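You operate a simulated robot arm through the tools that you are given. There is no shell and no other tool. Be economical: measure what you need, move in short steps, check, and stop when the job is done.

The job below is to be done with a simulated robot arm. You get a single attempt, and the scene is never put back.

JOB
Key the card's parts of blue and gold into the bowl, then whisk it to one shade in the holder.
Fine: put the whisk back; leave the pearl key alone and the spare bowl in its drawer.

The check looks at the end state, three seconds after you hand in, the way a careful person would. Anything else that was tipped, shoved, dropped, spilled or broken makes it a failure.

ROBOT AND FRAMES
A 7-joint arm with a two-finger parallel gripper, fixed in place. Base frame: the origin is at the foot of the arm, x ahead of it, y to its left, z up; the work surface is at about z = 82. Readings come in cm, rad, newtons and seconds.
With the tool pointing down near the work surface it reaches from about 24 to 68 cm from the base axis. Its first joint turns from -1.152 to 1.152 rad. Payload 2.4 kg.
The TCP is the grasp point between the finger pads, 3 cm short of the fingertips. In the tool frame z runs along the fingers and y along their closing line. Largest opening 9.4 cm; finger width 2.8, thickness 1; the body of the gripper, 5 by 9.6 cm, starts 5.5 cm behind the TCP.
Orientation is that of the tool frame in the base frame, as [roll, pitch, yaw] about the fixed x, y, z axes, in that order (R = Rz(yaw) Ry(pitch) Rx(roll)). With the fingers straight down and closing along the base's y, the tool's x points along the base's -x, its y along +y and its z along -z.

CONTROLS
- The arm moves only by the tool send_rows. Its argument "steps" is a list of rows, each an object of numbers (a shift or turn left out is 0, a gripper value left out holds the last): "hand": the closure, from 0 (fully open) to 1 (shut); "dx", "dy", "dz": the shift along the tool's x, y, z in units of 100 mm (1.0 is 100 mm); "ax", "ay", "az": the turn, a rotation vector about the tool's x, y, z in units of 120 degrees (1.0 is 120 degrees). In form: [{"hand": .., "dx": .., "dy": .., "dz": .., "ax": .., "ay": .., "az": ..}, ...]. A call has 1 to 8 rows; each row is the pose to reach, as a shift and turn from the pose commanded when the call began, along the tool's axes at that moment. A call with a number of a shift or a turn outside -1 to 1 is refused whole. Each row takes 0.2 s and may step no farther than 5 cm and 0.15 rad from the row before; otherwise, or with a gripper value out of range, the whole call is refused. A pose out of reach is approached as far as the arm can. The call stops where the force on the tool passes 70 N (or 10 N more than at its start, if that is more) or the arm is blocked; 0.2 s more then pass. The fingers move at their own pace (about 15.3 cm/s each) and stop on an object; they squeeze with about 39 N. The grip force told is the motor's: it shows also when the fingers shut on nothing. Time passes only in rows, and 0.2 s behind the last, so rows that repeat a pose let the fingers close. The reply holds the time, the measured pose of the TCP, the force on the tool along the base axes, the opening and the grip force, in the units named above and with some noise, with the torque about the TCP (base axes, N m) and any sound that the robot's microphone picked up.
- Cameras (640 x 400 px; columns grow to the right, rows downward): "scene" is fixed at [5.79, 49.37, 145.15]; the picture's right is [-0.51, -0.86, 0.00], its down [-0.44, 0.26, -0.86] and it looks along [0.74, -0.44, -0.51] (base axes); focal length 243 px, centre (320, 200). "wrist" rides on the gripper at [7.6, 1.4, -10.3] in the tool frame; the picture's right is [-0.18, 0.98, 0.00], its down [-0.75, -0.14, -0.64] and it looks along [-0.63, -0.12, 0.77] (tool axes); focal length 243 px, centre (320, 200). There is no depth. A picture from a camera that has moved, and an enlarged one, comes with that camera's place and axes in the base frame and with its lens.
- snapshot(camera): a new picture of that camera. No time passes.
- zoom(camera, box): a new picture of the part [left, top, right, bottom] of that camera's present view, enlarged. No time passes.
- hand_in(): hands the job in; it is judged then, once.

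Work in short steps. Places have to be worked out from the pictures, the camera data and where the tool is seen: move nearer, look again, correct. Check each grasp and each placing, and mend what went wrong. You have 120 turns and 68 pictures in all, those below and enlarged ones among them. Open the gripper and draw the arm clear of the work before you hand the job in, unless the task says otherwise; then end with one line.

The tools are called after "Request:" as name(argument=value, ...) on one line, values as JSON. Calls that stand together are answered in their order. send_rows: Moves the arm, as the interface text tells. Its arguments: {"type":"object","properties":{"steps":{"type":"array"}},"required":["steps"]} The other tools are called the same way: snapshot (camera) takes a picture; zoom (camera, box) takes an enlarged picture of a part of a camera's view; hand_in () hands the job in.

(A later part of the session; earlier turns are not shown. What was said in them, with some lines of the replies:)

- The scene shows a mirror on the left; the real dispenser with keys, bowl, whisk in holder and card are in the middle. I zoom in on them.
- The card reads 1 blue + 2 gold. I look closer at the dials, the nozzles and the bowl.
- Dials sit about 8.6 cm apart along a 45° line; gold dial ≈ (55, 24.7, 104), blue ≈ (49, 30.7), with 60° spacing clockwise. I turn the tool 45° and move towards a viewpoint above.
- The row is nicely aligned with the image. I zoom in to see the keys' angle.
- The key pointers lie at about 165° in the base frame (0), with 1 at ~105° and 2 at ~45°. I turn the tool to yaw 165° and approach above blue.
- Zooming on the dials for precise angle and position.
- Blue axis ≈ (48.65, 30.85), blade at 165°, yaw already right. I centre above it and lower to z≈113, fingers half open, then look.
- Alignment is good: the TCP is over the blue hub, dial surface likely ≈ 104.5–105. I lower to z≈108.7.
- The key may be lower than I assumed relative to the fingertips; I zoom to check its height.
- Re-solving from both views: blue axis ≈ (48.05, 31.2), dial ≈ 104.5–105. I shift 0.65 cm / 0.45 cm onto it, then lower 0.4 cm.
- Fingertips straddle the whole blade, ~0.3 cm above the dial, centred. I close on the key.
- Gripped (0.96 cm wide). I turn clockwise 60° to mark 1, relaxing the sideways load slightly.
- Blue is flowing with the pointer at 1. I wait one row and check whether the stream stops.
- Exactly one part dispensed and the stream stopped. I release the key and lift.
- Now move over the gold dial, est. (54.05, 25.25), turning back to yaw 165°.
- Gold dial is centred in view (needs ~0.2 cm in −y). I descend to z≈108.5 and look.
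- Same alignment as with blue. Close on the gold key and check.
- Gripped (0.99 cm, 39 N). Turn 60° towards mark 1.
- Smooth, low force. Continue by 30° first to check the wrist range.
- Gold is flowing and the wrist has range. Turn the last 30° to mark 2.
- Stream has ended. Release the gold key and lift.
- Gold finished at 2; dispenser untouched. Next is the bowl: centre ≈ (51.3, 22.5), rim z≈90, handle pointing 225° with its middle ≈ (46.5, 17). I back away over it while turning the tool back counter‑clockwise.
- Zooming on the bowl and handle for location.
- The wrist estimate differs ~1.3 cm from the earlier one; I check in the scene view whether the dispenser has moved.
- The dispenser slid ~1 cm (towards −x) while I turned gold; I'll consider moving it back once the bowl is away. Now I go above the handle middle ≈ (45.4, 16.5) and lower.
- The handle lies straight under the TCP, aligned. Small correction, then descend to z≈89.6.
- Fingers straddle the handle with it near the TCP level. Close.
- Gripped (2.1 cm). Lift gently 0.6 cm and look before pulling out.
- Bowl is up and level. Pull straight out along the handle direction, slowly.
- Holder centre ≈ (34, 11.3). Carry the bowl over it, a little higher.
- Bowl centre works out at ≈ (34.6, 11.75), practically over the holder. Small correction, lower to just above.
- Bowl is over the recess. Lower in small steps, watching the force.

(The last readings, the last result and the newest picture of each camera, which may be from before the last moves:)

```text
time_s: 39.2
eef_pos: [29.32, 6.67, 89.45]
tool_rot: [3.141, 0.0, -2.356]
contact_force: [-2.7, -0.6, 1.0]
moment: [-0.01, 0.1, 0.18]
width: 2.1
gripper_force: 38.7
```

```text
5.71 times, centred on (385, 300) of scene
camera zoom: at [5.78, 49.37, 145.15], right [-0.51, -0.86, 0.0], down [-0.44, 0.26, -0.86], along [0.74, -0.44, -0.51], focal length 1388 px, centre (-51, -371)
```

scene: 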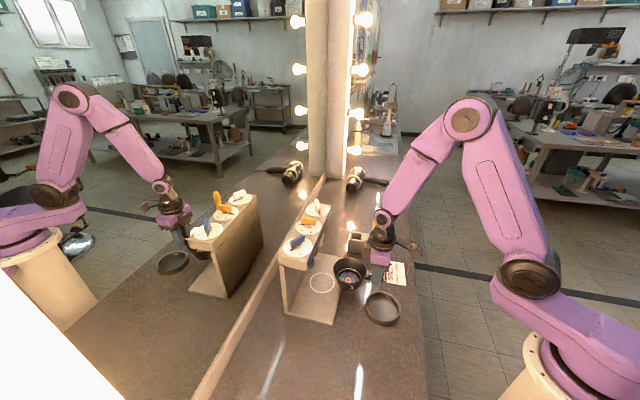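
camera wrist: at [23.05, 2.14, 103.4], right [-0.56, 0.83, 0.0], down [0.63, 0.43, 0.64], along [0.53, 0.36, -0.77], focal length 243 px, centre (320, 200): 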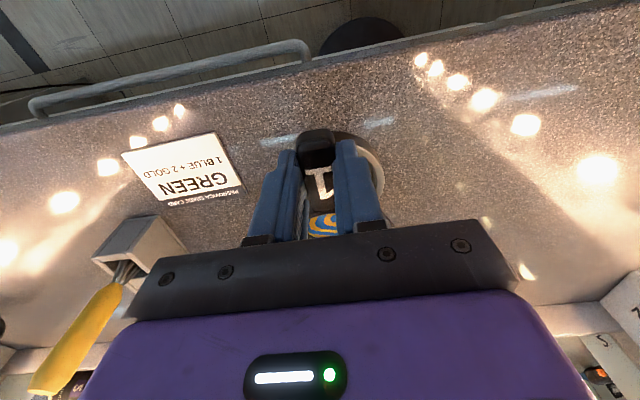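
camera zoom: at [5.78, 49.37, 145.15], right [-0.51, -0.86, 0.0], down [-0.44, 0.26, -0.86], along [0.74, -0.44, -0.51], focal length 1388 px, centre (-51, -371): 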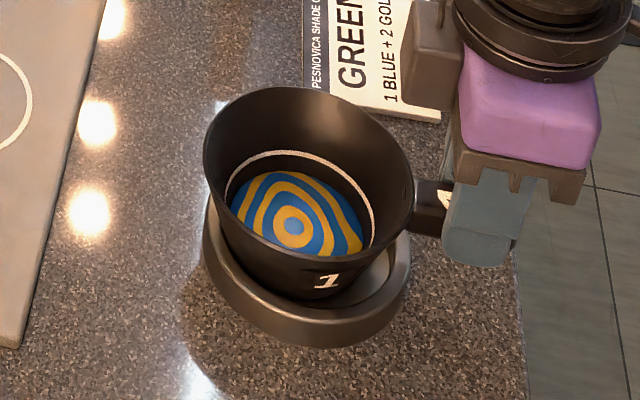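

It touched the rim on the +x side; the bowl sits slightly off towards the back/left. I lift 0.4 cm, shift ≈(−0.45, −0.3), and lower again.

Request:
send_rows(steps=[{"dz": -0.04}, {"dx": 0.025, "dy": 0.006, "dz": -0.04}, {"dx": 0.05, "dy": 0.012, "dz": -0.04}, {"dx": 0.05, "dy": 0.012, "dz": -0.02}, {"dx": 0.05, "dy": 0.012, "dz": 0.0}, {"dx": 0.05, "dy": 0.012, "dz": 0.015}, {"dx": 0.05, "dy": 0.012, "dz": 0.02}])

Request:
zoom(camera="scene", box=[345, 265, 425, 335])

```text
time_s: 40.8
eef_pos: [28.9, 6.3, 89.27]
tool_rot: [3.14, 0.001, -2.359]
contact_force: [-0.5, -0.4, -1.7]
moment: [-0.02, 0.05, 0.03]
width: 2.12
gripper_force: 39.1
```

```text
5.71 times, centred on (385, 300) of scene
camera zoom: at [5.79, 49.37, 145.15], right [-0.51, -0.86, 0.0], down [-0.44, 0.26, -0.86], along [0.74, -0.44, -0.51], focal length 1388 px, centre (-51, -371)
```

zoom: 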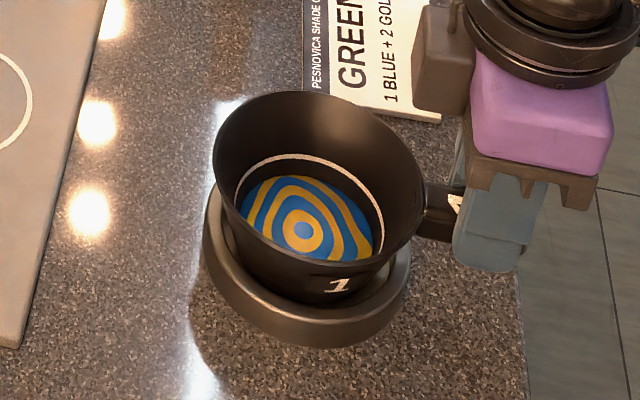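

Now centred with no contact. Continue down.

Request:
send_rows(steps=[{"dz": 0.015}, {"dz": 0.03}, {"dz": 0.03}])

Request:
send_rows(steps=[{"dz": 0.015}, {"dz": 0.025}, {"dz": 0.025}])

```text
time_s: 41.6
eef_pos: [28.8, 6.27, 89.03]
tool_rot: [3.14, 0.003, -2.359]
contact_force: [-4.0, -4.1, 24.2]
moment: [0.57, -0.56, 0.04]
width: 2.13
gripper_force: 38.8
```

```text
time_s: 42.4
eef_pos: [28.83, 6.25, 88.73]
tool_rot: [3.14, -0.001, -2.358]
contact_force: [-5.3, -6.1, 22.7]
moment: [0.33, -0.45, -0.04]
width: 2.1
gripper_force: 39.0
```

Contact made (24 N): it is seated. I ease off 0.3 cm of the command, then release and check.

Request:
send_rows(steps=[{"dz": -0.015}, {"dz": -0.025}, {"dz": -0.025}])

Request:
zoom(camera="scene", box=[345, 265, 425, 335])

```text
time_s: 43.2
eef_pos: [28.87, 6.28, 89.0]
tool_rot: [3.139, -0.001, -2.357]
contact_force: [0.2, -0.1, -1.3]
moment: [-0.03, 0.05, 0.03]
width: 2.1
gripper_force: 38.8
```

```text
5.71 times, centred on (385, 300) of scene
camera zoom: at [5.79, 49.37, 145.15], right [-0.51, -0.86, 0.0], down [-0.44, 0.26, -0.86], along [0.74, -0.44, -0.51], focal length 1388 px, centre (-51, -371)
```

zoom: 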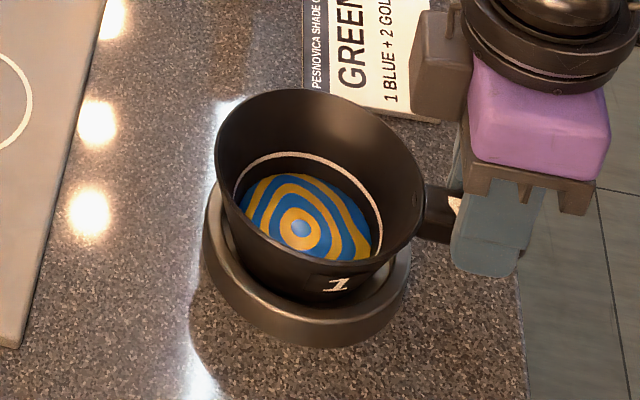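

Bowl hangs just off the floor again (handle slid slightly in the grip). Lower 0.25 cm, then open.

Request:
send_rows(steps=[{"dz": 0.012}, {"dz": 0.02}, {"dz": 0.02}, {"dz": 0.02}])

```text
time_s: 44.2
eef_pos: [28.96, 6.25, 88.79]
tool_rot: [3.138, 0.002, -2.359]
contact_force: [-0.4, -0.4, 2.0]
moment: [-0.01, -0.05, 0.02]
width: 2.12
gripper_force: 38.9
```

Light contact (+2 N). Open, lift clear and look.

Request:
send_rows(steps=[{"hand": 0.75}, {"hand": 0.6}, {"hand": 0.45}, {"hand": 0.45, "dz": -0.2}, {"hand": 0.45, "dz": -0.5}, {"hand": 0.45, "dz": -0.8}, {"hand": 0.45, "dz": -1.0}])

Request:
snapshot(camera="wrist")

Request:
zoom(camera="scene", box=[260, 180, 420, 340])

```text
time_s: 45.8
eef_pos: [28.97, 6.31, 98.81]
tool_rot: [3.14, 0.0, -2.358]
contact_force: [0.4, 0.2, -0.4]
moment: [0.01, -0.02, 0.02]
width: 5.17
gripper_force: 0.1
```

```text
23 pictures are left
camera wrist: at [22.62, 1.94, 109.06], right [-0.56, 0.83, 0.0], down [0.63, 0.43, 0.64], along [0.53, 0.36, -0.77], focal length 243 px, centre (320, 200)
```

wrist: 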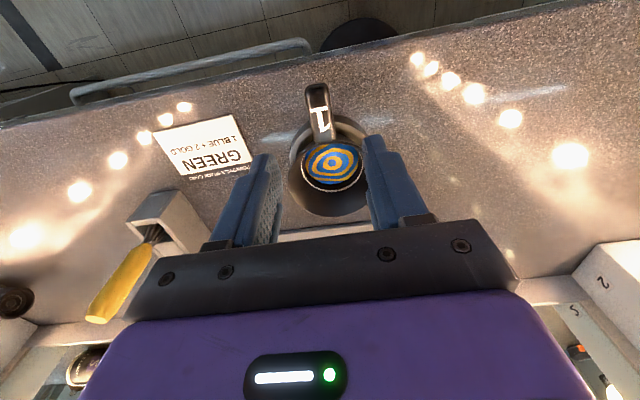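

```text
2.50 times, centred on (340, 260) of scene
camera zoom: at [5.79, 49.37, 145.15], right [-0.51, -0.86, 0.0], down [-0.44, 0.26, -0.86], along [0.74, -0.44, -0.51], focal length 607 px, centre (270, 50)
```

zoom: 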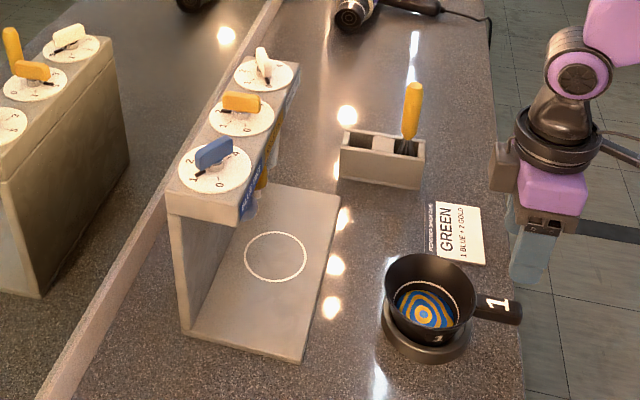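

Bowl sits squarely in the holder. Next, the whisk ≈ (55.4, −2.9), handle top z≈98, upright. I rise, turn to yaw 180° and head there.

Request:
send_rows(steps=[{"hand": 0.2, "dz": -0.3}, {"dx": -0.07, "dy": -0.17, "dz": -0.6, "az": 0.0625}, {"dx": -0.14, "dy": -0.34, "dz": -0.9, "az": 0.125}, {"dx": -0.2, "dy": -0.5, "dz": -0.95, "az": 0.1875}, {"dx": -0.27, "dy": -0.67, "dz": -0.95, "az": 0.25}, {"dx": -0.34, "dy": -0.84, "dz": -0.95, "az": 0.3125}, {"dx": -0.4, "dy": -1.0, "dz": -0.95, "az": 0.375}])

Request:
send_rows(steps=[{"dx": -0.2, "dy": -0.1, "dz": -0.05}, {"dx": -0.45, "dy": -0.22, "dz": -0.1}, {"dx": -0.75, "dy": -0.37, "dz": -0.1}, {"dx": -1.0, "dy": -0.5, "dz": -0.1}, {"dx": -1.0, "dy": -0.5, "dz": -0.1}])

Request:
snapshot(camera="wrist")

```text
time_s: 47.4
eef_pos: [38.88, 2.16, 108.42]
tool_rot: [3.139, -0.001, 3.139]
contact_force: [1.2, 0.1, 0.5]
moment: [-0.01, 0.01, 0.02]
width: 7.51
gripper_force: 0.1
```

```text
time_s: 48.6
eef_pos: [48.73, -3.18, 109.31]
tool_rot: [3.139, 0.0, -3.142]
contact_force: [-0.3, 0.9, 0.8]
moment: [0.03, 0.0, -0.01]
width: 7.49
gripper_force: 0.0
```

```text
21 pictures are left
camera wrist: at [41.23, -1.82, 119.59], right [0.18, 0.98, 0.0], down [0.75, -0.14, 0.64], along [0.63, -0.12, -0.77], focal length 243 px, centre (320, 200)
```

wrist: 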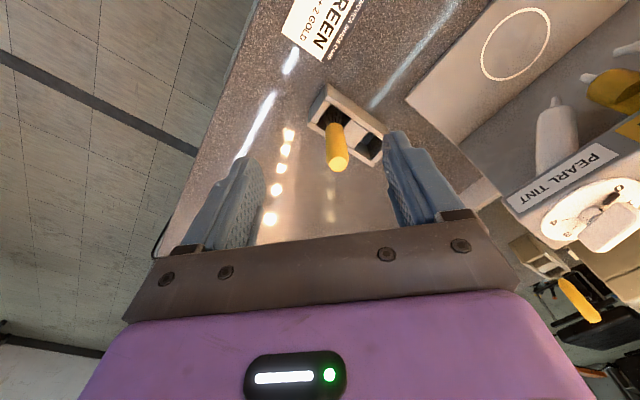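

Whisk top ≈ (54.7, −2.5, 97.8). Move above it at z≈102.5 and check centring.

Request:
send_rows(steps=[{"dx": -0.3, "dy": 0.035, "dz": 0.1}, {"dx": -0.58, "dy": 0.068, "dz": 0.2}, {"dx": -0.58, "dy": 0.068, "dz": 0.45}, {"dx": -0.58, "dy": 0.068, "dz": 0.65}, {"dx": -0.58, "dy": 0.068, "dz": 0.65}])

Request:
snapshot(camera="wrist")

Request:
zoom(camera="scene", box=[320, 170, 420, 270])

```text
time_s: 49.8
eef_pos: [54.59, -2.16, 102.61]
tool_rot: [3.14, -0.001, -3.141]
contact_force: [0.4, -0.3, 0.4]
moment: [-0.02, -0.01, 0.0]
width: 7.48
gripper_force: 0.2
```

```text
20 pictures are left
camera wrist: at [47.04, -0.87, 112.97], right [0.18, 0.98, 0.0], down [0.75, -0.14, 0.64], along [0.63, -0.12, -0.77], focal length 243 px, centre (320, 200)
```

wrist: 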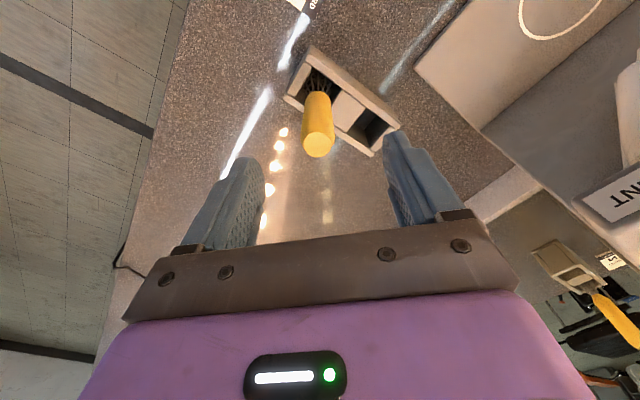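

```text
4.00 times, centred on (370, 220) of scene
camera zoom: at [5.79, 49.37, 145.15], right [-0.51, -0.86, 0.0], down [-0.44, 0.26, -0.86], along [0.74, -0.44, -0.51], focal length 972 px, centre (120, 120)
```

zoom: 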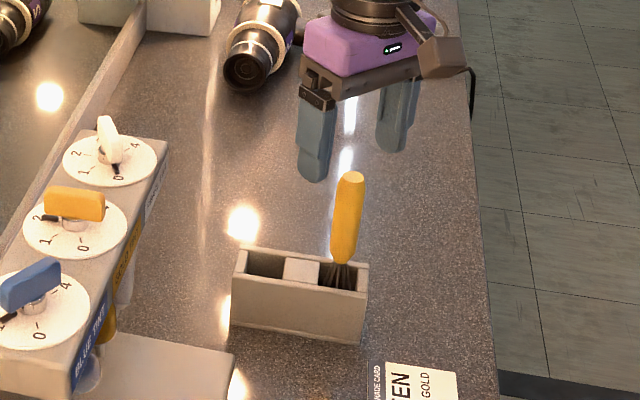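

Centred over the handle. Descend 7.8 cm and grip at z≈94.8.

Request:
send_rows(steps=[{"dx": 0.01, "dz": 0.25}, {"dx": 0.01, "dz": 0.5}, {"dx": 0.01, "dz": 0.7}, {"dx": 0.01, "dz": 0.78}, {"dx": 0.01, "dz": 0.78}, {"hand": 0.6, "dx": 0.01, "dz": 0.78}, {"hand": 1.0, "dx": 0.01, "dz": 0.78}, {"hand": 1.0, "dx": 0.01, "dz": 0.78}])

Request:
send_rows(steps=[{"hand": 1.0}, {"hand": 1.0}])

Request:
zoom(camera="scene", box=[320, 170, 420, 270])

```text
time_s: 51.6
eef_pos: [54.56, -2.29, 94.85]
tool_rot: [3.14, 0.0, 3.141]
contact_force: [0.4, 0.6, 0.4]
moment: [0.02, 0.0, -0.02]
width: 2.25
gripper_force: 38.7
```

```text
time_s: 52.2
eef_pos: [54.45, -2.18, 94.86]
tool_rot: [3.14, 0.0, 3.139]
contact_force: [-0.5, -0.3, -0.1]
moment: [-0.02, 0.01, -0.01]
width: 2.25
gripper_force: 39.5
```

```text
4.00 times, centred on (370, 220) of scene
camera zoom: at [5.79, 49.37, 145.15], right [-0.51, -0.86, 0.0], down [-0.44, 0.26, -0.86], along [0.74, -0.44, -0.51], focal length 972 px, centre (120, 120)
```

zoom: 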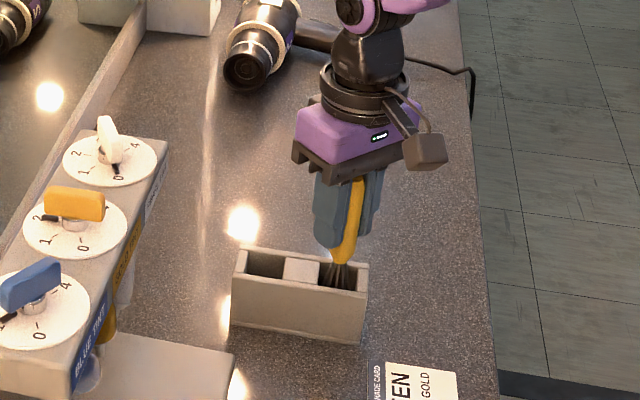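

Whisk held (2.25 cm) at (54.5, −2.2, 94.85) — to be returned there. Lift straight up 10 cm and look.

Request:
send_rows(steps=[{"dz": -0.1}, {"dz": -0.3}, {"dz": -0.55}, {"dz": -0.8}, {"dz": -1.0}, {"dz": -1.0}])

Request:
zoom(camera="scene", box=[320, 150, 420, 250])

```text
time_s: 53.6
eef_pos: [54.54, -2.08, 105.15]
tool_rot: [3.14, 0.001, 3.14]
contact_force: [0.4, 0.6, -0.3]
moment: [-0.01, 0.01, 0.01]
width: 2.23
gripper_force: 38.9
```

```text
4.00 times, centred on (370, 200) of scene
camera zoom: at [5.79, 49.37, 145.15], right [-0.51, -0.86, 0.0], down [-0.44, 0.26, -0.86], along [0.74, -0.44, -0.51], focal length 972 px, centre (120, 200)
```

zoom: 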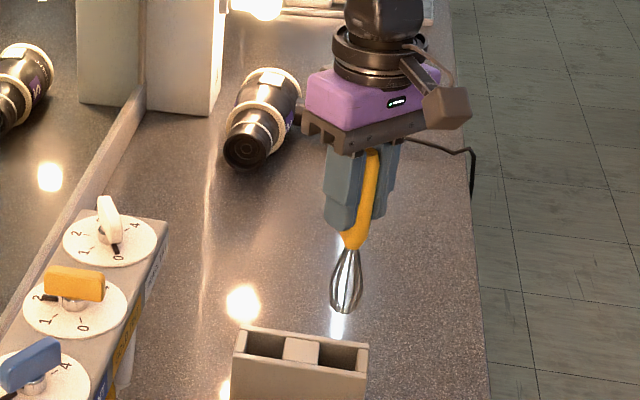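

Whisk tip is ≈11.5 cm below the TCP, width ≈3 cm. Carry it at this height towards the bowl centre ≈ (34.15, 11.45).

Request:
send_rows(steps=[{"dx": 0.12, "dy": 0.08}, {"dx": 0.35, "dy": 0.23}, {"dx": 0.62, "dy": 0.41}, {"dx": 0.87, "dy": 0.57}, {"dx": 1.0, "dy": 0.66}])

Request:
send_rows(steps=[{"dx": 0.15, "dy": 0.1}, {"dx": 0.38, "dy": 0.25}, {"dx": 0.65, "dy": 0.43}, {"dx": 0.88, "dy": 0.59}, {"dx": 1.0, "dy": 0.68}, {"dx": 1.0, "dy": 0.68}])

Request:
snapshot(camera="wrist")

Request:
zoom(camera="scene", box=[330, 230, 440, 340])

```text
time_s: 54.8
eef_pos: [44.61, 4.32, 104.85]
tool_rot: [3.138, 0.0, -3.14]
contact_force: [-0.5, -0.1, -0.3]
moment: [-0.02, -0.01, 0.04]
width: 2.26
gripper_force: 39.5
```

```text
time_s: 56.2
eef_pos: [34.47, 11.19, 104.87]
tool_rot: [3.139, 0.001, 3.141]
contact_force: [0.0, -0.5, -0.3]
moment: [-0.01, -0.01, -0.02]
width: 2.23
gripper_force: 39.2
```

```text
16 pictures are left
camera wrist: at [26.85, 12.47, 115.25], right [0.19, 0.98, 0.0], down [0.75, -0.14, 0.64], along [0.63, -0.12, -0.77], focal length 243 px, centre (320, 200)
```

wrist: 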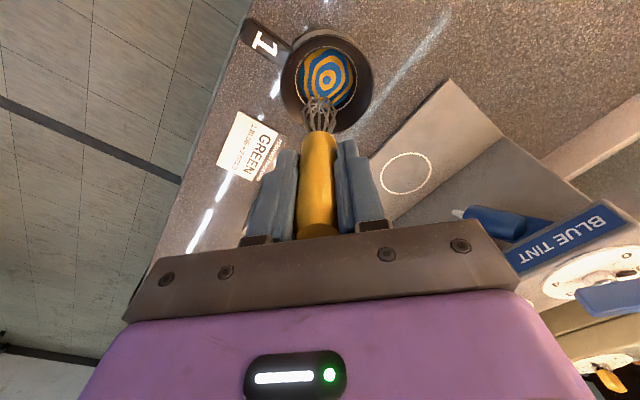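

```text
3.64 times, centred on (385, 285) of scene
camera zoom: at [5.79, 49.37, 145.15], right [-0.51, -0.86, 0.0], down [-0.44, 0.26, -0.86], along [0.74, -0.44, -0.51], focal length 884 px, centre (84, -109)
```

zoom: 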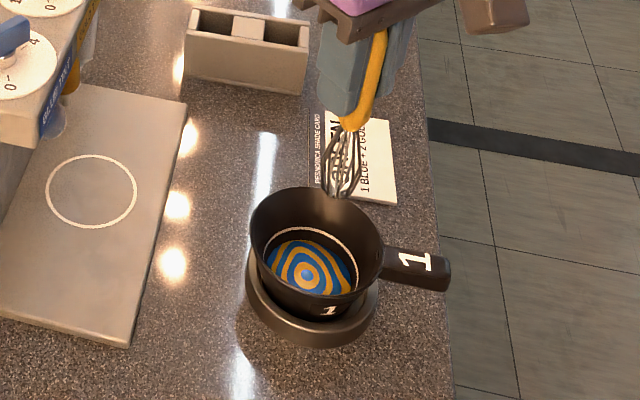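

Both views put the tip about 0.5–0.9 cm off the bowl centre; shift (+0.5, +0.7) and lower to just at the rim, then check.

Request:
send_rows(steps=[{"dx": -0.05, "dy": 0.07}, {"dx": -0.05, "dy": 0.07, "dz": 0.2}, {"dx": -0.05, "dy": 0.07, "dz": 0.4}, {"dx": -0.05, "dy": 0.07, "dz": 0.6}, {"dx": -0.05, "dy": 0.07, "dz": 0.6}])

Request:
zoom(camera="scene", box=[345, 255, 425, 335])

Request:
zoom(camera="wrist", box=[250, 20, 400, 150])

```text
time_s: 57.4
eef_pos: [34.99, 11.7, 98.99]
tool_rot: [3.14, -0.001, 3.14]
contact_force: [-0.2, 0.3, -1.2]
moment: [0.02, 0.03, 0.0]
width: 2.25
gripper_force: 38.8
```

```text
5.00 times, centred on (385, 295) of scene
camera zoom: at [5.79, 49.37, 145.15], right [-0.51, -0.86, 0.0], down [-0.44, 0.26, -0.86], along [0.74, -0.44, -0.51], focal length 1215 px, centre (-5, -275)
```

zoom: 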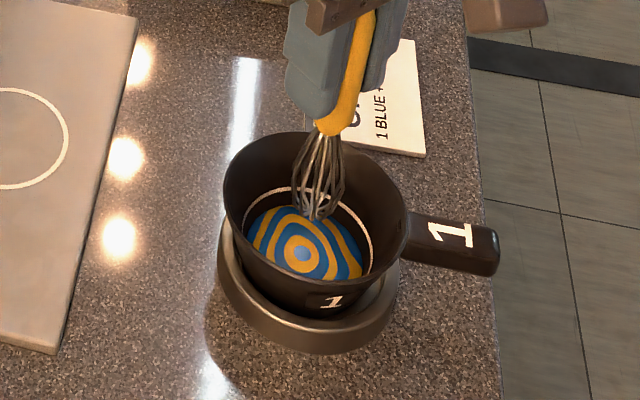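

```text
3.08 times, centred on (325, 85) of wrist
camera zoom: at [27.4, 13.03, 109.26], right [0.19, 0.98, 0.0], down [0.75, -0.14, 0.64], along [0.63, -0.12, -0.77], focal length 746 px, centre (305, 554)
```

zoom: 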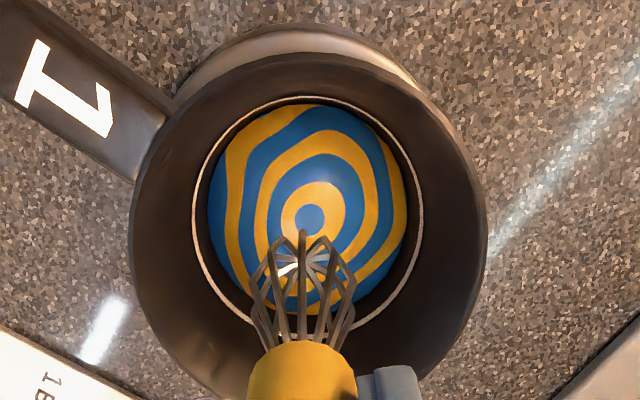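

The tip will land about on the liquid's centre. Lower slowly 2.8 cm, then probe further while watching the force.

Request:
send_rows(steps=[{"dz": 0.08}, {"dz": 0.16}, {"dz": 0.22}, {"dz": 0.28}, {"dz": 0.28}])

Request:
send_rows(steps=[{"dz": 0.02}, {"dz": 0.04}, {"dz": 0.04}])

Request:
zoom(camera="scene", box=[345, 255, 425, 335])

```text
time_s: 58.6
eef_pos: [34.99, 11.88, 96.12]
tool_rot: [3.139, 0.001, 3.14]
contact_force: [-0.5, 0.6, -0.7]
moment: [0.01, 0.0, -0.05]
width: 2.27
gripper_force: 39.1
```

```text
time_s: 59.4
eef_pos: [35.09, 11.98, 95.79]
tool_rot: [3.141, -0.001, 3.139]
contact_force: [-0.4, 0.2, -0.6]
moment: [0.0, 0.01, -0.02]
width: 2.24
gripper_force: 38.5
```

```text
5.00 times, centred on (385, 295) of scene
camera zoom: at [5.79, 49.37, 145.15], right [-0.51, -0.86, 0.0], down [-0.44, 0.26, -0.86], along [0.74, -0.44, -0.51], focal length 1215 px, centre (-5, -275)
```

zoom: 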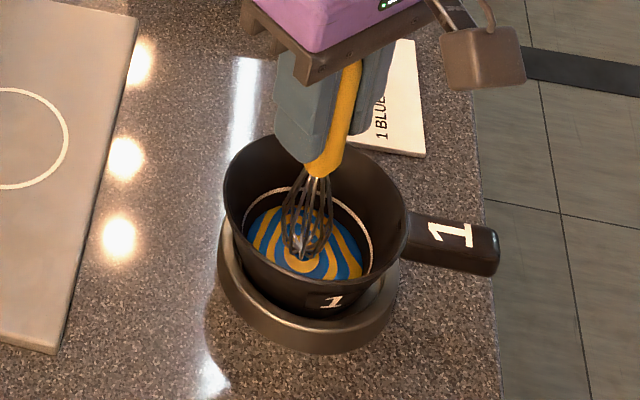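

Tip is at the liquid. Lower another 0.7 cm in two probes.

Request:
send_rows(steps=[{"dz": 0.02}, {"dz": 0.04}, {"dz": 0.04}])

Request:
send_rows(steps=[{"dz": 0.015}, {"dz": 0.03}, {"dz": 0.03}])

```text
time_s: 60.2
eef_pos: [34.99, 11.85, 95.41]
tool_rot: [3.139, 0.001, 3.139]
contact_force: [0.0, 0.3, -0.6]
moment: [0.0, -0.01, 0.02]
width: 2.25
gripper_force: 39.0
```

```text
time_s: 61.0
eef_pos: [35.02, 11.91, 95.11]
tool_rot: [3.139, 0.005, 3.14]
contact_force: [-2.8, -3.1, 37.7]
moment: [-0.41, 0.31, 0.01]
width: 2.24
gripper_force: 38.7
```

Floor found (TCP ≈ 95.15). Raise 0.35 cm and start stirring in small circles, 0.9 cm radius.

Request:
send_rows(steps=[{"dz": -0.035}, {"dx": 0.08, "dy": 0.0, "dz": -0.035}, {"dx": 0.04, "dy": 0.07, "dz": -0.035}, {"dx": -0.04, "dy": 0.07, "dz": -0.035}, {"dx": -0.08, "dy": 0.0, "dz": -0.035}, {"dx": -0.04, "dy": -0.07, "dz": -0.035}, {"dx": 0.04, "dy": -0.07, "dz": -0.035}, {"dx": 0.0, "dy": 0.0, "dz": -0.035}])

Request:
send_rows(steps=[{"dx": 0.09, "dy": 0.0}, {"dx": 0.064, "dy": 0.064}, {"dx": 0.0, "dy": 0.09}, {"dx": -0.064, "dy": 0.064}, {"dx": -0.09, "dy": 0.0}, {"dx": -0.064, "dy": -0.064}, {"dx": 0.0, "dy": -0.09}, {"dx": 0.0, "dy": 0.0}])

Request:
zoom(camera="scene", box=[345, 255, 425, 335])

```text
time_s: 62.8
eef_pos: [35.01, 11.96, 95.33]
tool_rot: [3.14, 0.001, 3.141]
contact_force: [0.2, 0.4, 0.0]
moment: [0.02, 0.01, -0.01]
width: 2.22
gripper_force: 38.9
```

```text
time_s: 64.6
eef_pos: [34.97, 11.88, 95.5]
tool_rot: [3.139, 0.0, 3.14]
contact_force: [0.0, 0.3, -0.1]
moment: [0.01, 0.0, -0.02]
width: 2.24
gripper_force: 38.8
```

```text
5.00 times, centred on (385, 295) of scene
camera zoom: at [5.79, 49.37, 145.15], right [-0.51, -0.86, 0.0], down [-0.44, 0.26, -0.86], along [0.74, -0.44, -0.51], focal length 1215 px, centre (-5, -275)
```

zoom: 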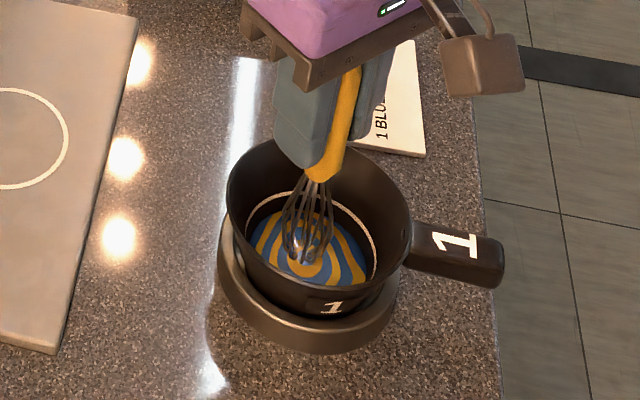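

Colours have begun to blend. Continue with several more circles.

Request:
send_rows(steps=[{"dx": 0.09, "dy": 0.0, "dz": 0.008}, {"dx": 0.064, "dy": 0.064, "dz": 0.008}, {"dx": 0.0, "dy": 0.09, "dz": 0.008}, {"dx": -0.064, "dy": 0.064, "dz": 0.008}, {"dx": -0.09, "dy": 0.0, "dz": 0.008}, {"dx": -0.064, "dy": -0.064, "dz": 0.008}, {"dx": 0.0, "dy": -0.09, "dz": 0.008}, {"dx": 0.064, "dy": -0.064, "dz": 0.008}])

Request:
send_rows(steps=[{"dx": 0.026, "dy": 0.064}, {"dx": 0.0, "dy": 0.128}, {"dx": -0.064, "dy": 0.154}, {"dx": -0.128, "dy": 0.128}, {"dx": -0.154, "dy": 0.064}, {"dx": -0.128, "dy": 0.0}, {"dx": -0.064, "dy": -0.026}, {"dx": 0.0, "dy": 0.0}])

Request:
send_rows(steps=[{"dx": 0.026, "dy": 0.064}, {"dx": 0.0, "dy": 0.128}, {"dx": -0.064, "dy": 0.154}, {"dx": -0.128, "dy": 0.128}, {"dx": -0.154, "dy": 0.064}, {"dx": -0.128, "dy": 0.0}, {"dx": -0.064, "dy": -0.026}, {"dx": 0.0, "dy": 0.0}])

Request:
zoom(camera="scene", box=[345, 255, 425, 335])

```text
time_s: 66.4
eef_pos: [34.45, 11.19, 95.35]
tool_rot: [3.14, 0.0, 3.138]
contact_force: [0.1, 0.2, 0.2]
moment: [0.0, 0.0, -0.03]
width: 2.21
gripper_force: 38.7
```

```text
time_s: 68.2
eef_pos: [34.45, 11.21, 95.36]
tool_rot: [3.14, 0.002, 3.14]
contact_force: [0.2, -0.3, -0.5]
moment: [-0.02, 0.0, 0.0]
width: 2.24
gripper_force: 38.7
```

```text
time_s: 70.0
eef_pos: [34.45, 11.28, 95.18]
tool_rot: [3.14, 0.0, 3.14]
contact_force: [0.2, 0.0, -0.4]
moment: [0.02, -0.01, -0.04]
width: 2.24
gripper_force: 39.3
```

```text
5.00 times, centred on (385, 295) of scene
camera zoom: at [5.79, 49.37, 145.15], right [-0.51, -0.86, 0.0], down [-0.44, 0.26, -0.86], along [0.74, -0.44, -0.51], focal length 1215 px, centre (-5, -275)
```

zoom: 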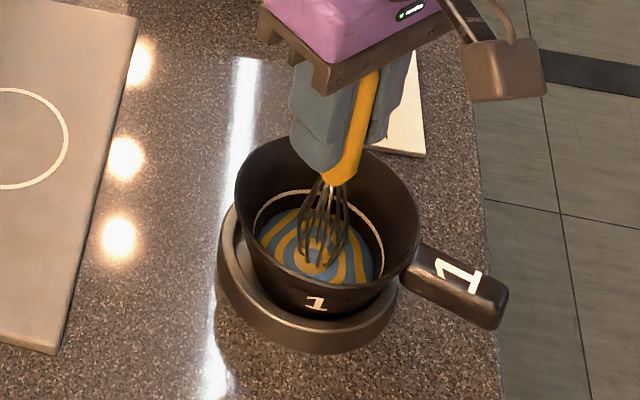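

It is blending, but the whisk nudges the bowl a bit in its holder. I recentre and use smaller, quicker strokes in the opposite sense.

Request:
send_rows(steps=[{"dx": 0.03, "dy": 0.02}, {"dx": -0.052, "dy": -0.028}, {"dx": -0.052, "dy": 0.068}, {"dx": 0.03, "dy": 0.02}, {"dx": -0.052, "dy": -0.028}, {"dx": -0.052, "dy": 0.068}, {"dx": 0.03, "dy": 0.02}, {"dx": -0.025, "dy": 0.02}])

Request:
send_rows(steps=[{"dx": 0.055, "dy": 0.0}, {"dx": -0.027, "dy": -0.048}, {"dx": -0.027, "dy": 0.048}, {"dx": 0.055, "dy": 0.0}, {"dx": -0.027, "dy": -0.048}, {"dx": -0.027, "dy": 0.048}, {"dx": 0.055, "dy": 0.0}, {"dx": 0.0, "dy": 0.0}])

Request:
send_rows(steps=[{"dx": 0.055, "dy": 0.0}, {"dx": -0.027, "dy": -0.048}, {"dx": -0.027, "dy": 0.048}, {"dx": 0.055, "dy": 0.0}, {"dx": -0.027, "dy": -0.048}, {"dx": -0.027, "dy": 0.048}, {"dx": 0.055, "dy": 0.0}, {"dx": 0.0, "dy": 0.0}])

Request:
send_rows(steps=[{"dx": 0.055, "dy": 0.0}, {"dx": -0.027, "dy": -0.048}, {"dx": -0.027, "dy": 0.048}, {"dx": 0.055, "dy": 0.0}, {"dx": -0.027, "dy": -0.048}, {"dx": -0.027, "dy": 0.048}, {"dx": 0.055, "dy": 0.0}, {"dx": 0.0, "dy": 0.0}])

Request:
zoom(camera="scene", box=[345, 255, 425, 335])

```text
time_s: 71.8
eef_pos: [34.59, 11.42, 95.32]
tool_rot: [3.141, 0.0, 3.141]
contact_force: [0.2, 1.0, -0.4]
moment: [0.0, 0.02, 0.02]
width: 2.23
gripper_force: 38.5
```

```text
time_s: 73.6
eef_pos: [34.71, 11.37, 95.35]
tool_rot: [3.139, 0.0, 3.14]
contact_force: [0.8, -0.9, -0.7]
moment: [0.0, 0.05, 0.01]
width: 2.23
gripper_force: 39.5
```

```text
time_s: 75.4
eef_pos: [34.58, 11.41, 95.42]
tool_rot: [3.139, 0.0, -3.141]
contact_force: [-0.1, 0.7, 0.4]
moment: [0.02, 0.0, 0.0]
width: 2.25
gripper_force: 38.6
```

```text
time_s: 77.2
eef_pos: [34.73, 11.32, 95.38]
tool_rot: [3.14, 0.0, -3.142]
contact_force: [0.5, 0.2, -0.4]
moment: [0.01, -0.02, 0.01]
width: 2.24
gripper_force: 39.1
```

```text
5.00 times, centred on (385, 295) of scene
camera zoom: at [5.79, 49.37, 145.15], right [-0.51, -0.86, 0.0], down [-0.44, 0.26, -0.86], along [0.74, -0.44, -0.51], focal length 1215 px, centre (-5, -275)
```

zoom: 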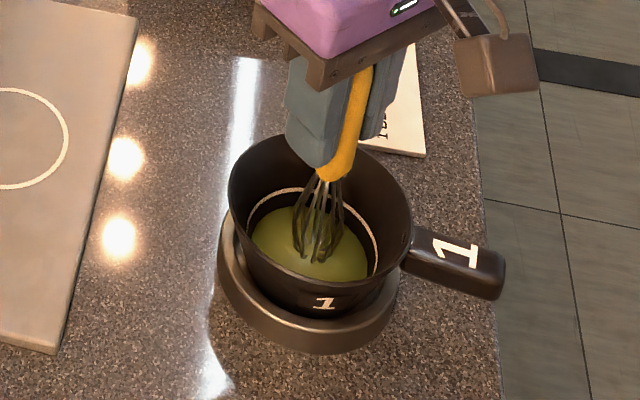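

It is a uniform green now. One more round to be safe, then lift the whisk straight out from the centre.

Request:
send_rows(steps=[{"dx": 0.055, "dy": 0.0}, {"dx": -0.027, "dy": -0.048}, {"dx": -0.027, "dy": 0.048}, {"dx": 0.055, "dy": 0.0}, {"dx": -0.027, "dy": -0.048}, {"dx": -0.027, "dy": 0.048}, {"dx": 0.055, "dy": 0.0}, {"dx": 0.0, "dy": 0.0}])

Request:
send_rows(steps=[{"dz": -0.05}, {"dz": -0.1}, {"dz": -0.18}, {"dz": -0.28}, {"dz": -0.45}, {"dz": -0.7}, {"dz": -0.95}, {"dz": -0.95}])

Request:
zoom(camera="scene", box=[345, 235, 445, 335])

```text
time_s: 79.0
eef_pos: [34.68, 11.31, 95.36]
tool_rot: [3.138, -0.001, 3.141]
contact_force: [0.2, -0.6, 0.2]
moment: [0.0, 0.0, -0.01]
width: 2.23
gripper_force: 39.4
```

```text
time_s: 80.8
eef_pos: [34.47, 11.46, 104.82]
tool_rot: [3.14, 0.0, 3.14]
contact_force: [-0.2, -0.8, -0.6]
moment: [0.01, 0.04, -0.04]
width: 2.26
gripper_force: 39.0
```

```text
4.00 times, centred on (395, 285) of scene
camera zoom: at [5.79, 49.37, 145.15], right [-0.51, -0.86, 0.0], down [-0.44, 0.26, -0.86], along [0.74, -0.44, -0.51], focal length 972 px, centre (20, -140)
```

zoom: 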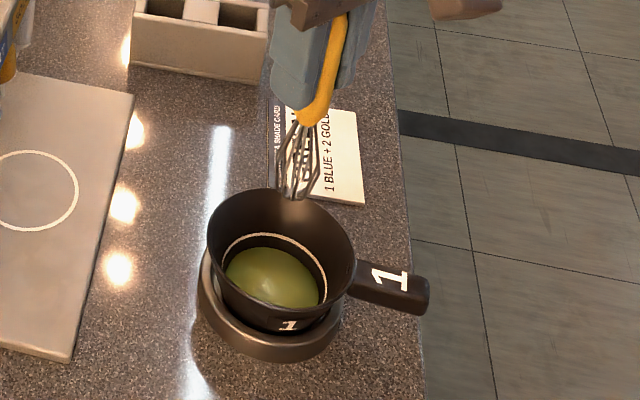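

Uniform green, bowl in holder. After a short pause to let it drip, I carry the whisk back by the exact reverse displacement.

Request:
send_rows(steps=[{"dz": 0.0}, {"dz": 0.0}, {"dz": 0.0}, {"dz": 0.0}, {"dz": 0.0}])

Request:
send_rows(steps=[{"dx": -0.12, "dy": -0.082}, {"dx": -0.35, "dy": -0.24}, {"dx": -0.62, "dy": -0.426}, {"dx": -0.87, "dy": -0.597}, {"dx": -0.995, "dy": -0.683}])

Request:
send_rows(steps=[{"dx": -0.15, "dy": -0.103}, {"dx": -0.38, "dy": -0.261}, {"dx": -0.65, "dy": -0.446}, {"dx": -0.88, "dy": -0.604}, {"dx": -0.994, "dy": -0.683}, {"dx": -0.994, "dy": -0.683}])

Request:
zoom(camera="scene", box=[320, 150, 420, 250])

```text
time_s: 82.0
eef_pos: [34.62, 11.48, 104.81]
tool_rot: [3.14, 0.0, 3.141]
contact_force: [-0.1, -0.2, -1.0]
moment: [0.03, 0.01, -0.03]
width: 2.23
gripper_force: 38.7
```

```text
time_s: 83.2
eef_pos: [44.68, 4.59, 104.85]
tool_rot: [3.14, 0.001, 3.138]
contact_force: [1.1, 0.5, -0.2]
moment: [0.02, -0.01, -0.01]
width: 2.23
gripper_force: 38.8
```

```text
time_s: 84.6
eef_pos: [54.57, -2.29, 105.07]
tool_rot: [3.141, 0.0, 3.139]
contact_force: [-0.3, -0.1, -0.2]
moment: [0.0, -0.04, -0.03]
width: 2.25
gripper_force: 39.0
```

```text
4.00 times, centred on (370, 200) of scene
camera zoom: at [5.8, 49.37, 145.15], right [-0.51, -0.86, 0.0], down [-0.44, 0.26, -0.86], along [0.74, -0.44, -0.51], focal length 972 px, centre (120, 200)
```

zoom: 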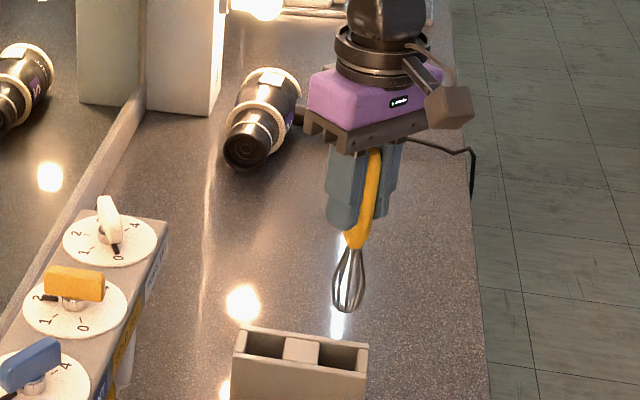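

Whisk hangs nearly as before, tip ~0.5 cm to the image's right. I correct (+0.23, +0.39) and lower 5 cm, then check at the slot.

Request:
send_rows(steps=[{"dx": -0.023, "dy": 0.039, "dz": 0.1}, {"dx": -0.023, "dy": 0.039, "dz": 0.25}, {"dx": -0.023, "dy": 0.039, "dz": 0.4}, {"dx": -0.023, "dy": 0.039, "dz": 0.5}, {"dx": -0.023, "dy": 0.039, "dz": 0.5}])

Request:
zoom(camera="scene", box=[360, 190, 420, 250])

```text
time_s: 85.8
eef_pos: [54.75, -2.0, 99.76]
tool_rot: [3.141, 0.0, 3.139]
contact_force: [0.0, 1.3, -0.4]
moment: [-0.01, 0.01, 0.02]
width: 2.25
gripper_force: 38.3
```

```text
6.67 times, centred on (390, 220) of scene
camera zoom: at [5.79, 49.37, 145.15], right [-0.51, -0.86, 0.0], down [-0.44, 0.26, -0.86], along [0.74, -0.44, -0.51], focal length 1620 px, centre (-147, 67)
```

zoom: 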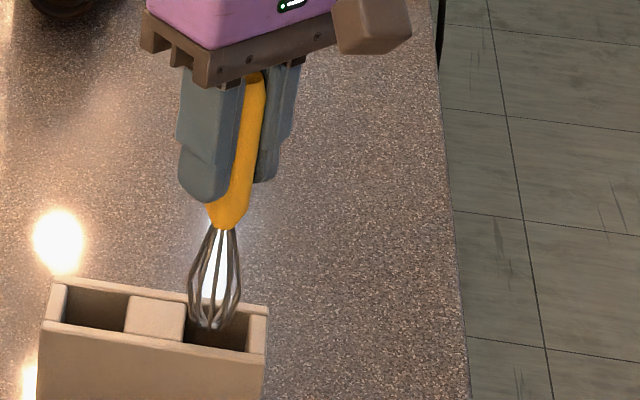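

The tip is centred at the slot opening. Continue down in two stages.

Request:
send_rows(steps=[{"dz": 0.07}, {"dz": 0.14}, {"dz": 0.22}, {"dz": 0.3}, {"dz": 0.3}])

Request:
send_rows(steps=[{"dz": 0.05}, {"dz": 0.1}, {"dz": 0.15}, {"dz": 0.15}])

```text
time_s: 87.0
eef_pos: [54.63, -1.94, 96.84]
tool_rot: [3.14, -0.001, -3.141]
contact_force: [-0.2, 0.2, -0.4]
moment: [-0.04, 0.03, -0.01]
width: 2.23
gripper_force: 38.9
```

```text
time_s: 88.0
eef_pos: [54.83, -1.94, 95.33]
tool_rot: [3.139, -0.001, 3.14]
contact_force: [-0.2, -0.2, -0.9]
moment: [0.0, -0.03, -0.03]
width: 2.26
gripper_force: 39.1
```

Free so far; 0.4 cm more in small steps until light contact.

Request:
send_rows(steps=[{"dz": 0.015}, {"dz": 0.03}, {"dz": 0.03}])

Request:
send_rows(steps=[{"dz": 0.015}, {"dz": 0.02}, {"dz": 0.02}])

Request:
zoom(camera="scene", box=[340, 190, 420, 270])

```text
time_s: 88.8
eef_pos: [54.7, -1.96, 94.99]
tool_rot: [3.139, 0.0, 3.14]
contact_force: [0.3, -1.0, -0.8]
moment: [-0.04, 0.01, -0.01]
width: 2.27
gripper_force: 39.1
```

```text
time_s: 89.6
eef_pos: [54.72, -1.91, 94.91]
tool_rot: [3.14, 0.001, 3.139]
contact_force: [-2.7, -0.7, 7.6]
moment: [-0.05, 0.27, 0.03]
width: 2.25
gripper_force: 39.1
```

```text
5.00 times, centred on (380, 230) of scene
camera zoom: at [5.77, 49.37, 145.15], right [-0.51, -0.86, 0.0], down [-0.44, 0.26, -0.86], along [0.74, -0.44, -0.51], focal length 1215 px, centre (20, 50)
```

zoom: 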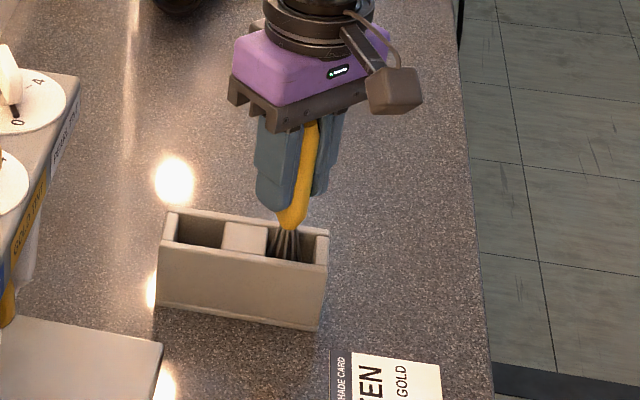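

Whisk is bottomed in its slot. Release and rise straight up.

Request:
send_rows(steps=[{"hand": 0.7}, {"hand": 0.5}, {"hand": 0.3}, {"hand": 0.3, "dz": -0.2}, {"hand": 0.3, "dz": -0.5}, {"hand": 0.3, "dz": -0.8}, {"hand": 0.3, "dz": -1.0}])

Request:
zoom(camera="scene", box=[260, 180, 420, 340])

```text
time_s: 91.2
eef_pos: [54.88, -1.79, 104.67]
tool_rot: [3.14, -0.002, 3.141]
contact_force: [-0.5, 0.6, -0.2]
moment: [0.01, -0.02, 0.02]
width: 6.58
gripper_force: 0.1
```

```text
2.50 times, centred on (340, 260) of scene
camera zoom: at [5.79, 49.37, 145.15], right [-0.51, -0.86, 0.0], down [-0.44, 0.26, -0.86], along [0.74, -0.44, -0.51], focal length 607 px, centre (270, 50)
```

zoom: 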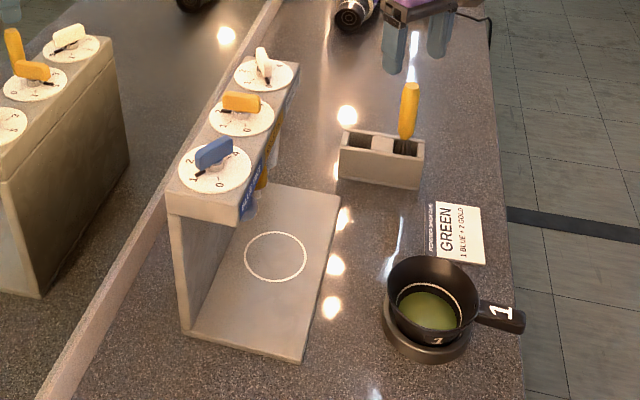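

The mix is uniformly green, whisk back, bowl in holder. The only blemish is the dispenser, slid ~1 cm forward; I'll nudge it back gently at its base front edge (mid ≈ (46.9, 17)). First go to a spot in front, fingers closed.

Request:
send_rows(steps=[{"hand": 1.0, "dx": 0.1, "dy": 0.167, "az": -0.0625}, {"dx": 0.2, "dy": 0.333, "az": -0.125}, {"dx": 0.3, "dy": 0.5, "az": -0.1875}, {"dx": 0.4, "dy": 0.667, "az": -0.25}, {"dx": 0.5, "dy": 0.833, "az": -0.3125}, {"dx": 0.6, "dy": 1.0, "az": -0.375}, {"dx": 0.6, "dy": 1.0, "az": -0.375}])

Request:
send_rows(steps=[{"dx": -0.05, "dy": 0.2}, {"dx": -0.12, "dy": 0.45, "dz": 0.1}, {"dx": -0.223, "dy": 0.72, "dz": 0.3}, {"dx": -0.223, "dy": 0.72, "dz": 0.6}, {"dx": -0.223, "dy": 0.72, "dz": 0.9}, {"dx": -0.223, "dy": 0.72, "dz": 1.0}, {"dx": -0.223, "dy": 0.72, "dz": 1.0}])

Request:
snapshot(camera="wrist")

```text
time_s: 92.8
eef_pos: [48.85, 8.18, 104.9]
tool_rot: [3.139, 0.001, -2.354]
contact_force: [-0.2, 0.3, 0.9]
moment: [0.0, 0.01, -0.03]
width: 0.0
gripper_force: 33.0
```

```text
time_s: 94.4
eef_pos: [45.36, 14.77, 94.82]
tool_rot: [3.139, 0.001, -2.358]
contact_force: [-0.1, 0.2, -0.4]
moment: [-0.03, -0.02, 0.03]
width: 0.0
gripper_force: 32.9
```

```text
3 pictures are left
camera wrist: at [38.87, 10.29, 105.06], right [-0.56, 0.83, 0.0], down [0.63, 0.43, 0.64], along [0.53, 0.36, -0.77], focal length 243 px, centre (320, 200)
```

wrist: 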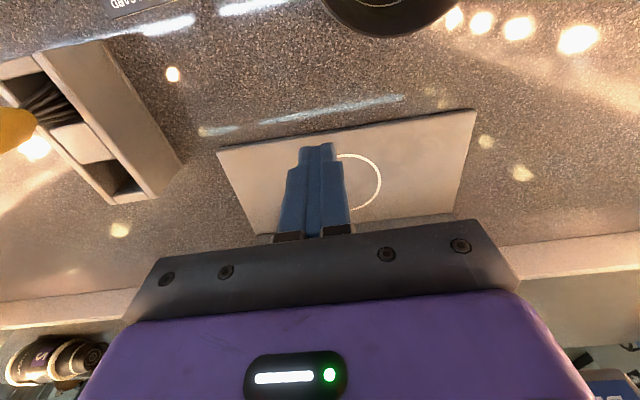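

The base edge lies 2.6 cm ahead of the fingers and is parallel; its middle is 2.3 cm to +tool‑y. Shift and descend to just above the table.

Request:
send_rows(steps=[{"dy": 0.1, "dz": 0.2}, {"dy": 0.22, "dz": 0.4}, {"dy": 0.22, "dz": 0.6}, {"dy": 0.22, "dz": 0.78}, {"dy": 0.22, "dz": 0.86}, {"dy": 0.22, "dz": 0.88}])

Request:
send_rows(steps=[{"dz": 0.015}, {"dz": 0.03}, {"dz": 0.03}])

```text
time_s: 95.8
eef_pos: [43.75, 16.31, 85.95]
tool_rot: [3.141, 0.002, -2.357]
contact_force: [-0.5, -0.8, 0.1]
moment: [-0.02, 0.04, 0.04]
width: 0.01
gripper_force: 32.5
```

```text
time_s: 96.6
eef_pos: [43.81, 16.42, 85.62]
tool_rot: [3.139, 0.004, -2.358]
contact_force: [0.1, -0.1, 0.0]
moment: [0.01, -0.02, 0.03]
width: 0.0
gripper_force: 33.0
```

Fingertips at ≈82.6. Advance towards the edge until contact.

Request:
send_rows(steps=[{"dx": -0.04}, {"dx": -0.08}, {"dx": -0.1}, {"dx": -0.1}])

Request:
send_rows(steps=[{"dx": -0.02}, {"dx": -0.03}, {"dx": -0.03}])

```text
time_s: 97.6
eef_pos: [44.41, 17.17, 85.67]
tool_rot: [3.14, 0.001, -2.357]
contact_force: [0.7, 0.4, 0.7]
moment: [0.0, -0.01, -0.03]
width: 0.0
gripper_force: 33.1
```

```text
time_s: 98.4
eef_pos: [44.44, 17.13, 85.68]
tool_rot: [3.138, -0.005, -2.36]
contact_force: [-4.2, -8.7, -0.5]
moment: [-0.24, 0.16, -0.04]
width: 0.04
gripper_force: 32.5
```

Contact at ~10 N. Push 0.4 cm further.

Request:
send_rows(steps=[{"dx": -0.01}, {"dx": -0.02}, {"dx": -0.03}, {"dx": -0.04}, {"dx": -0.04}])

```text
time_s: 99.6
eef_pos: [44.86, 17.61, 85.74]
tool_rot: [3.139, 0.0, -2.357]
contact_force: [-9.2, -7.0, 2.4]
moment: [-0.14, 0.25, 0.02]
width: 0.0
gripper_force: 32.2
```

It slides steadily (~0.6 cm travelled, 11 N). Check against the original view.

Request:
zoom(camera="scene", box=[260, 180, 420, 340])

```text
2.50 times, centred on (340, 260) of scene
camera zoom: at [5.77, 49.36, 145.16], right [-0.51, -0.86, 0.0], down [-0.44, 0.26, -0.86], along [0.74, -0.44, -0.51], focal length 607 px, centre (270, 50)
```

zoom: 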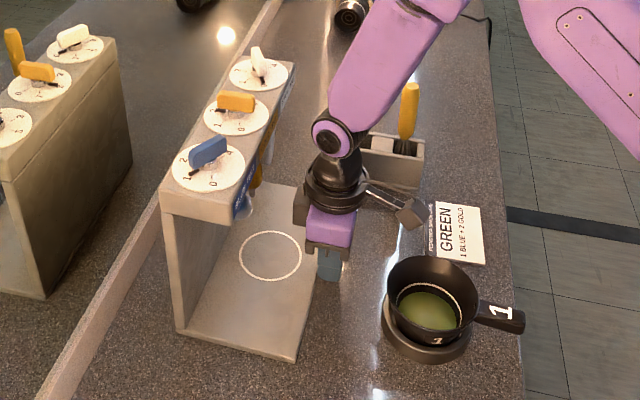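

Dispenser is now within about 0.5 cm of its original place. I stop there: back off, rise and clear the work.

Request:
send_rows(steps=[{"dx": 0.1}, {"dx": 0.2}, {"dx": 0.25, "dz": -0.2}, {"dx": 0.25, "dz": -0.5}, {"dx": 0.25, "dz": -0.8}, {"hand": 0.0, "dx": 0.25, "dz": -1.0}])

Request:
send_rows(steps=[{"dz": -0.3}, {"dz": -0.6}, {"dz": -1.0}, {"dx": 0.2, "dz": -1.0}, {"dx": 0.4, "dz": -1.0}, {"dx": 0.6, "dz": -1.0}, {"dx": 0.6, "dz": -1.0}])

Request:
send_rows(steps=[{"dz": -0.3}, {"dz": -0.6}, {"dz": -0.9}, {"dz": -0.9}])

Request:
zoom(camera="scene", box=[260, 180, 440, 340])

```text
time_s: 101.0
eef_pos: [43.27, 15.72, 95.76]
tool_rot: [3.14, 0.001, -2.359]
contact_force: [0.7, -0.9, 0.3]
moment: [-0.02, 0.0, -0.01]
width: 9.41
gripper_force: 0.1
```

```text
time_s: 102.6
eef_pos: [38.92, 11.53, 105.77]
tool_rot: [3.141, 0.002, -2.358]
contact_force: [0.5, -0.2, 0.7]
moment: [-0.01, 0.01, 0.04]
width: 9.39
gripper_force: 0.0
```

```text
time_s: 103.6
eef_pos: [38.89, 11.53, 114.67]
tool_rot: [3.141, 0.001, -2.359]
contact_force: [-0.5, 0.6, -1.0]
moment: [-0.01, 0.02, 0.02]
width: 9.43
gripper_force: 0.0
```

```text
2.50 times, centred on (350, 260) of scene
camera zoom: at [5.79, 49.37, 145.15], right [-0.51, -0.86, 0.0], down [-0.44, 0.26, -0.86], along [0.74, -0.44, -0.51], focal length 607 px, centre (245, 50)
```

zoom: 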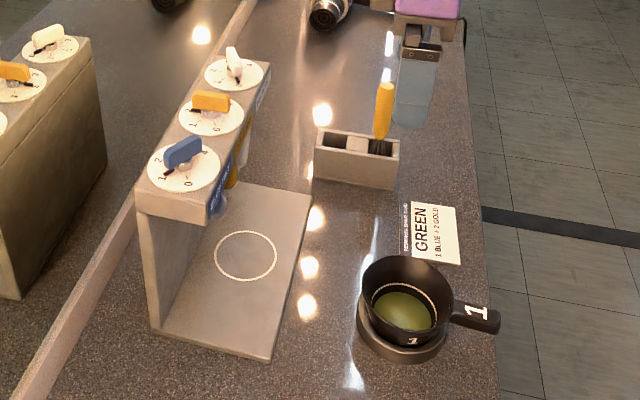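

Everything is in place: green mix in the holder, whisk in its slot, pearl key untouched at 0, and the gripper open and clear. I hand in.

Request:
hand_in()

```text
The job is handed in.
```

The bowl holds 1 part blue and 2 parts gold, whisked to one even green in the holder; the whisk is back in its slot and the pearl key and spare bowl were left alone, but the dispenser slid about 1 cm while I turned the gold key and, after I pushed it back, still sits roughly 0.5 cm off.
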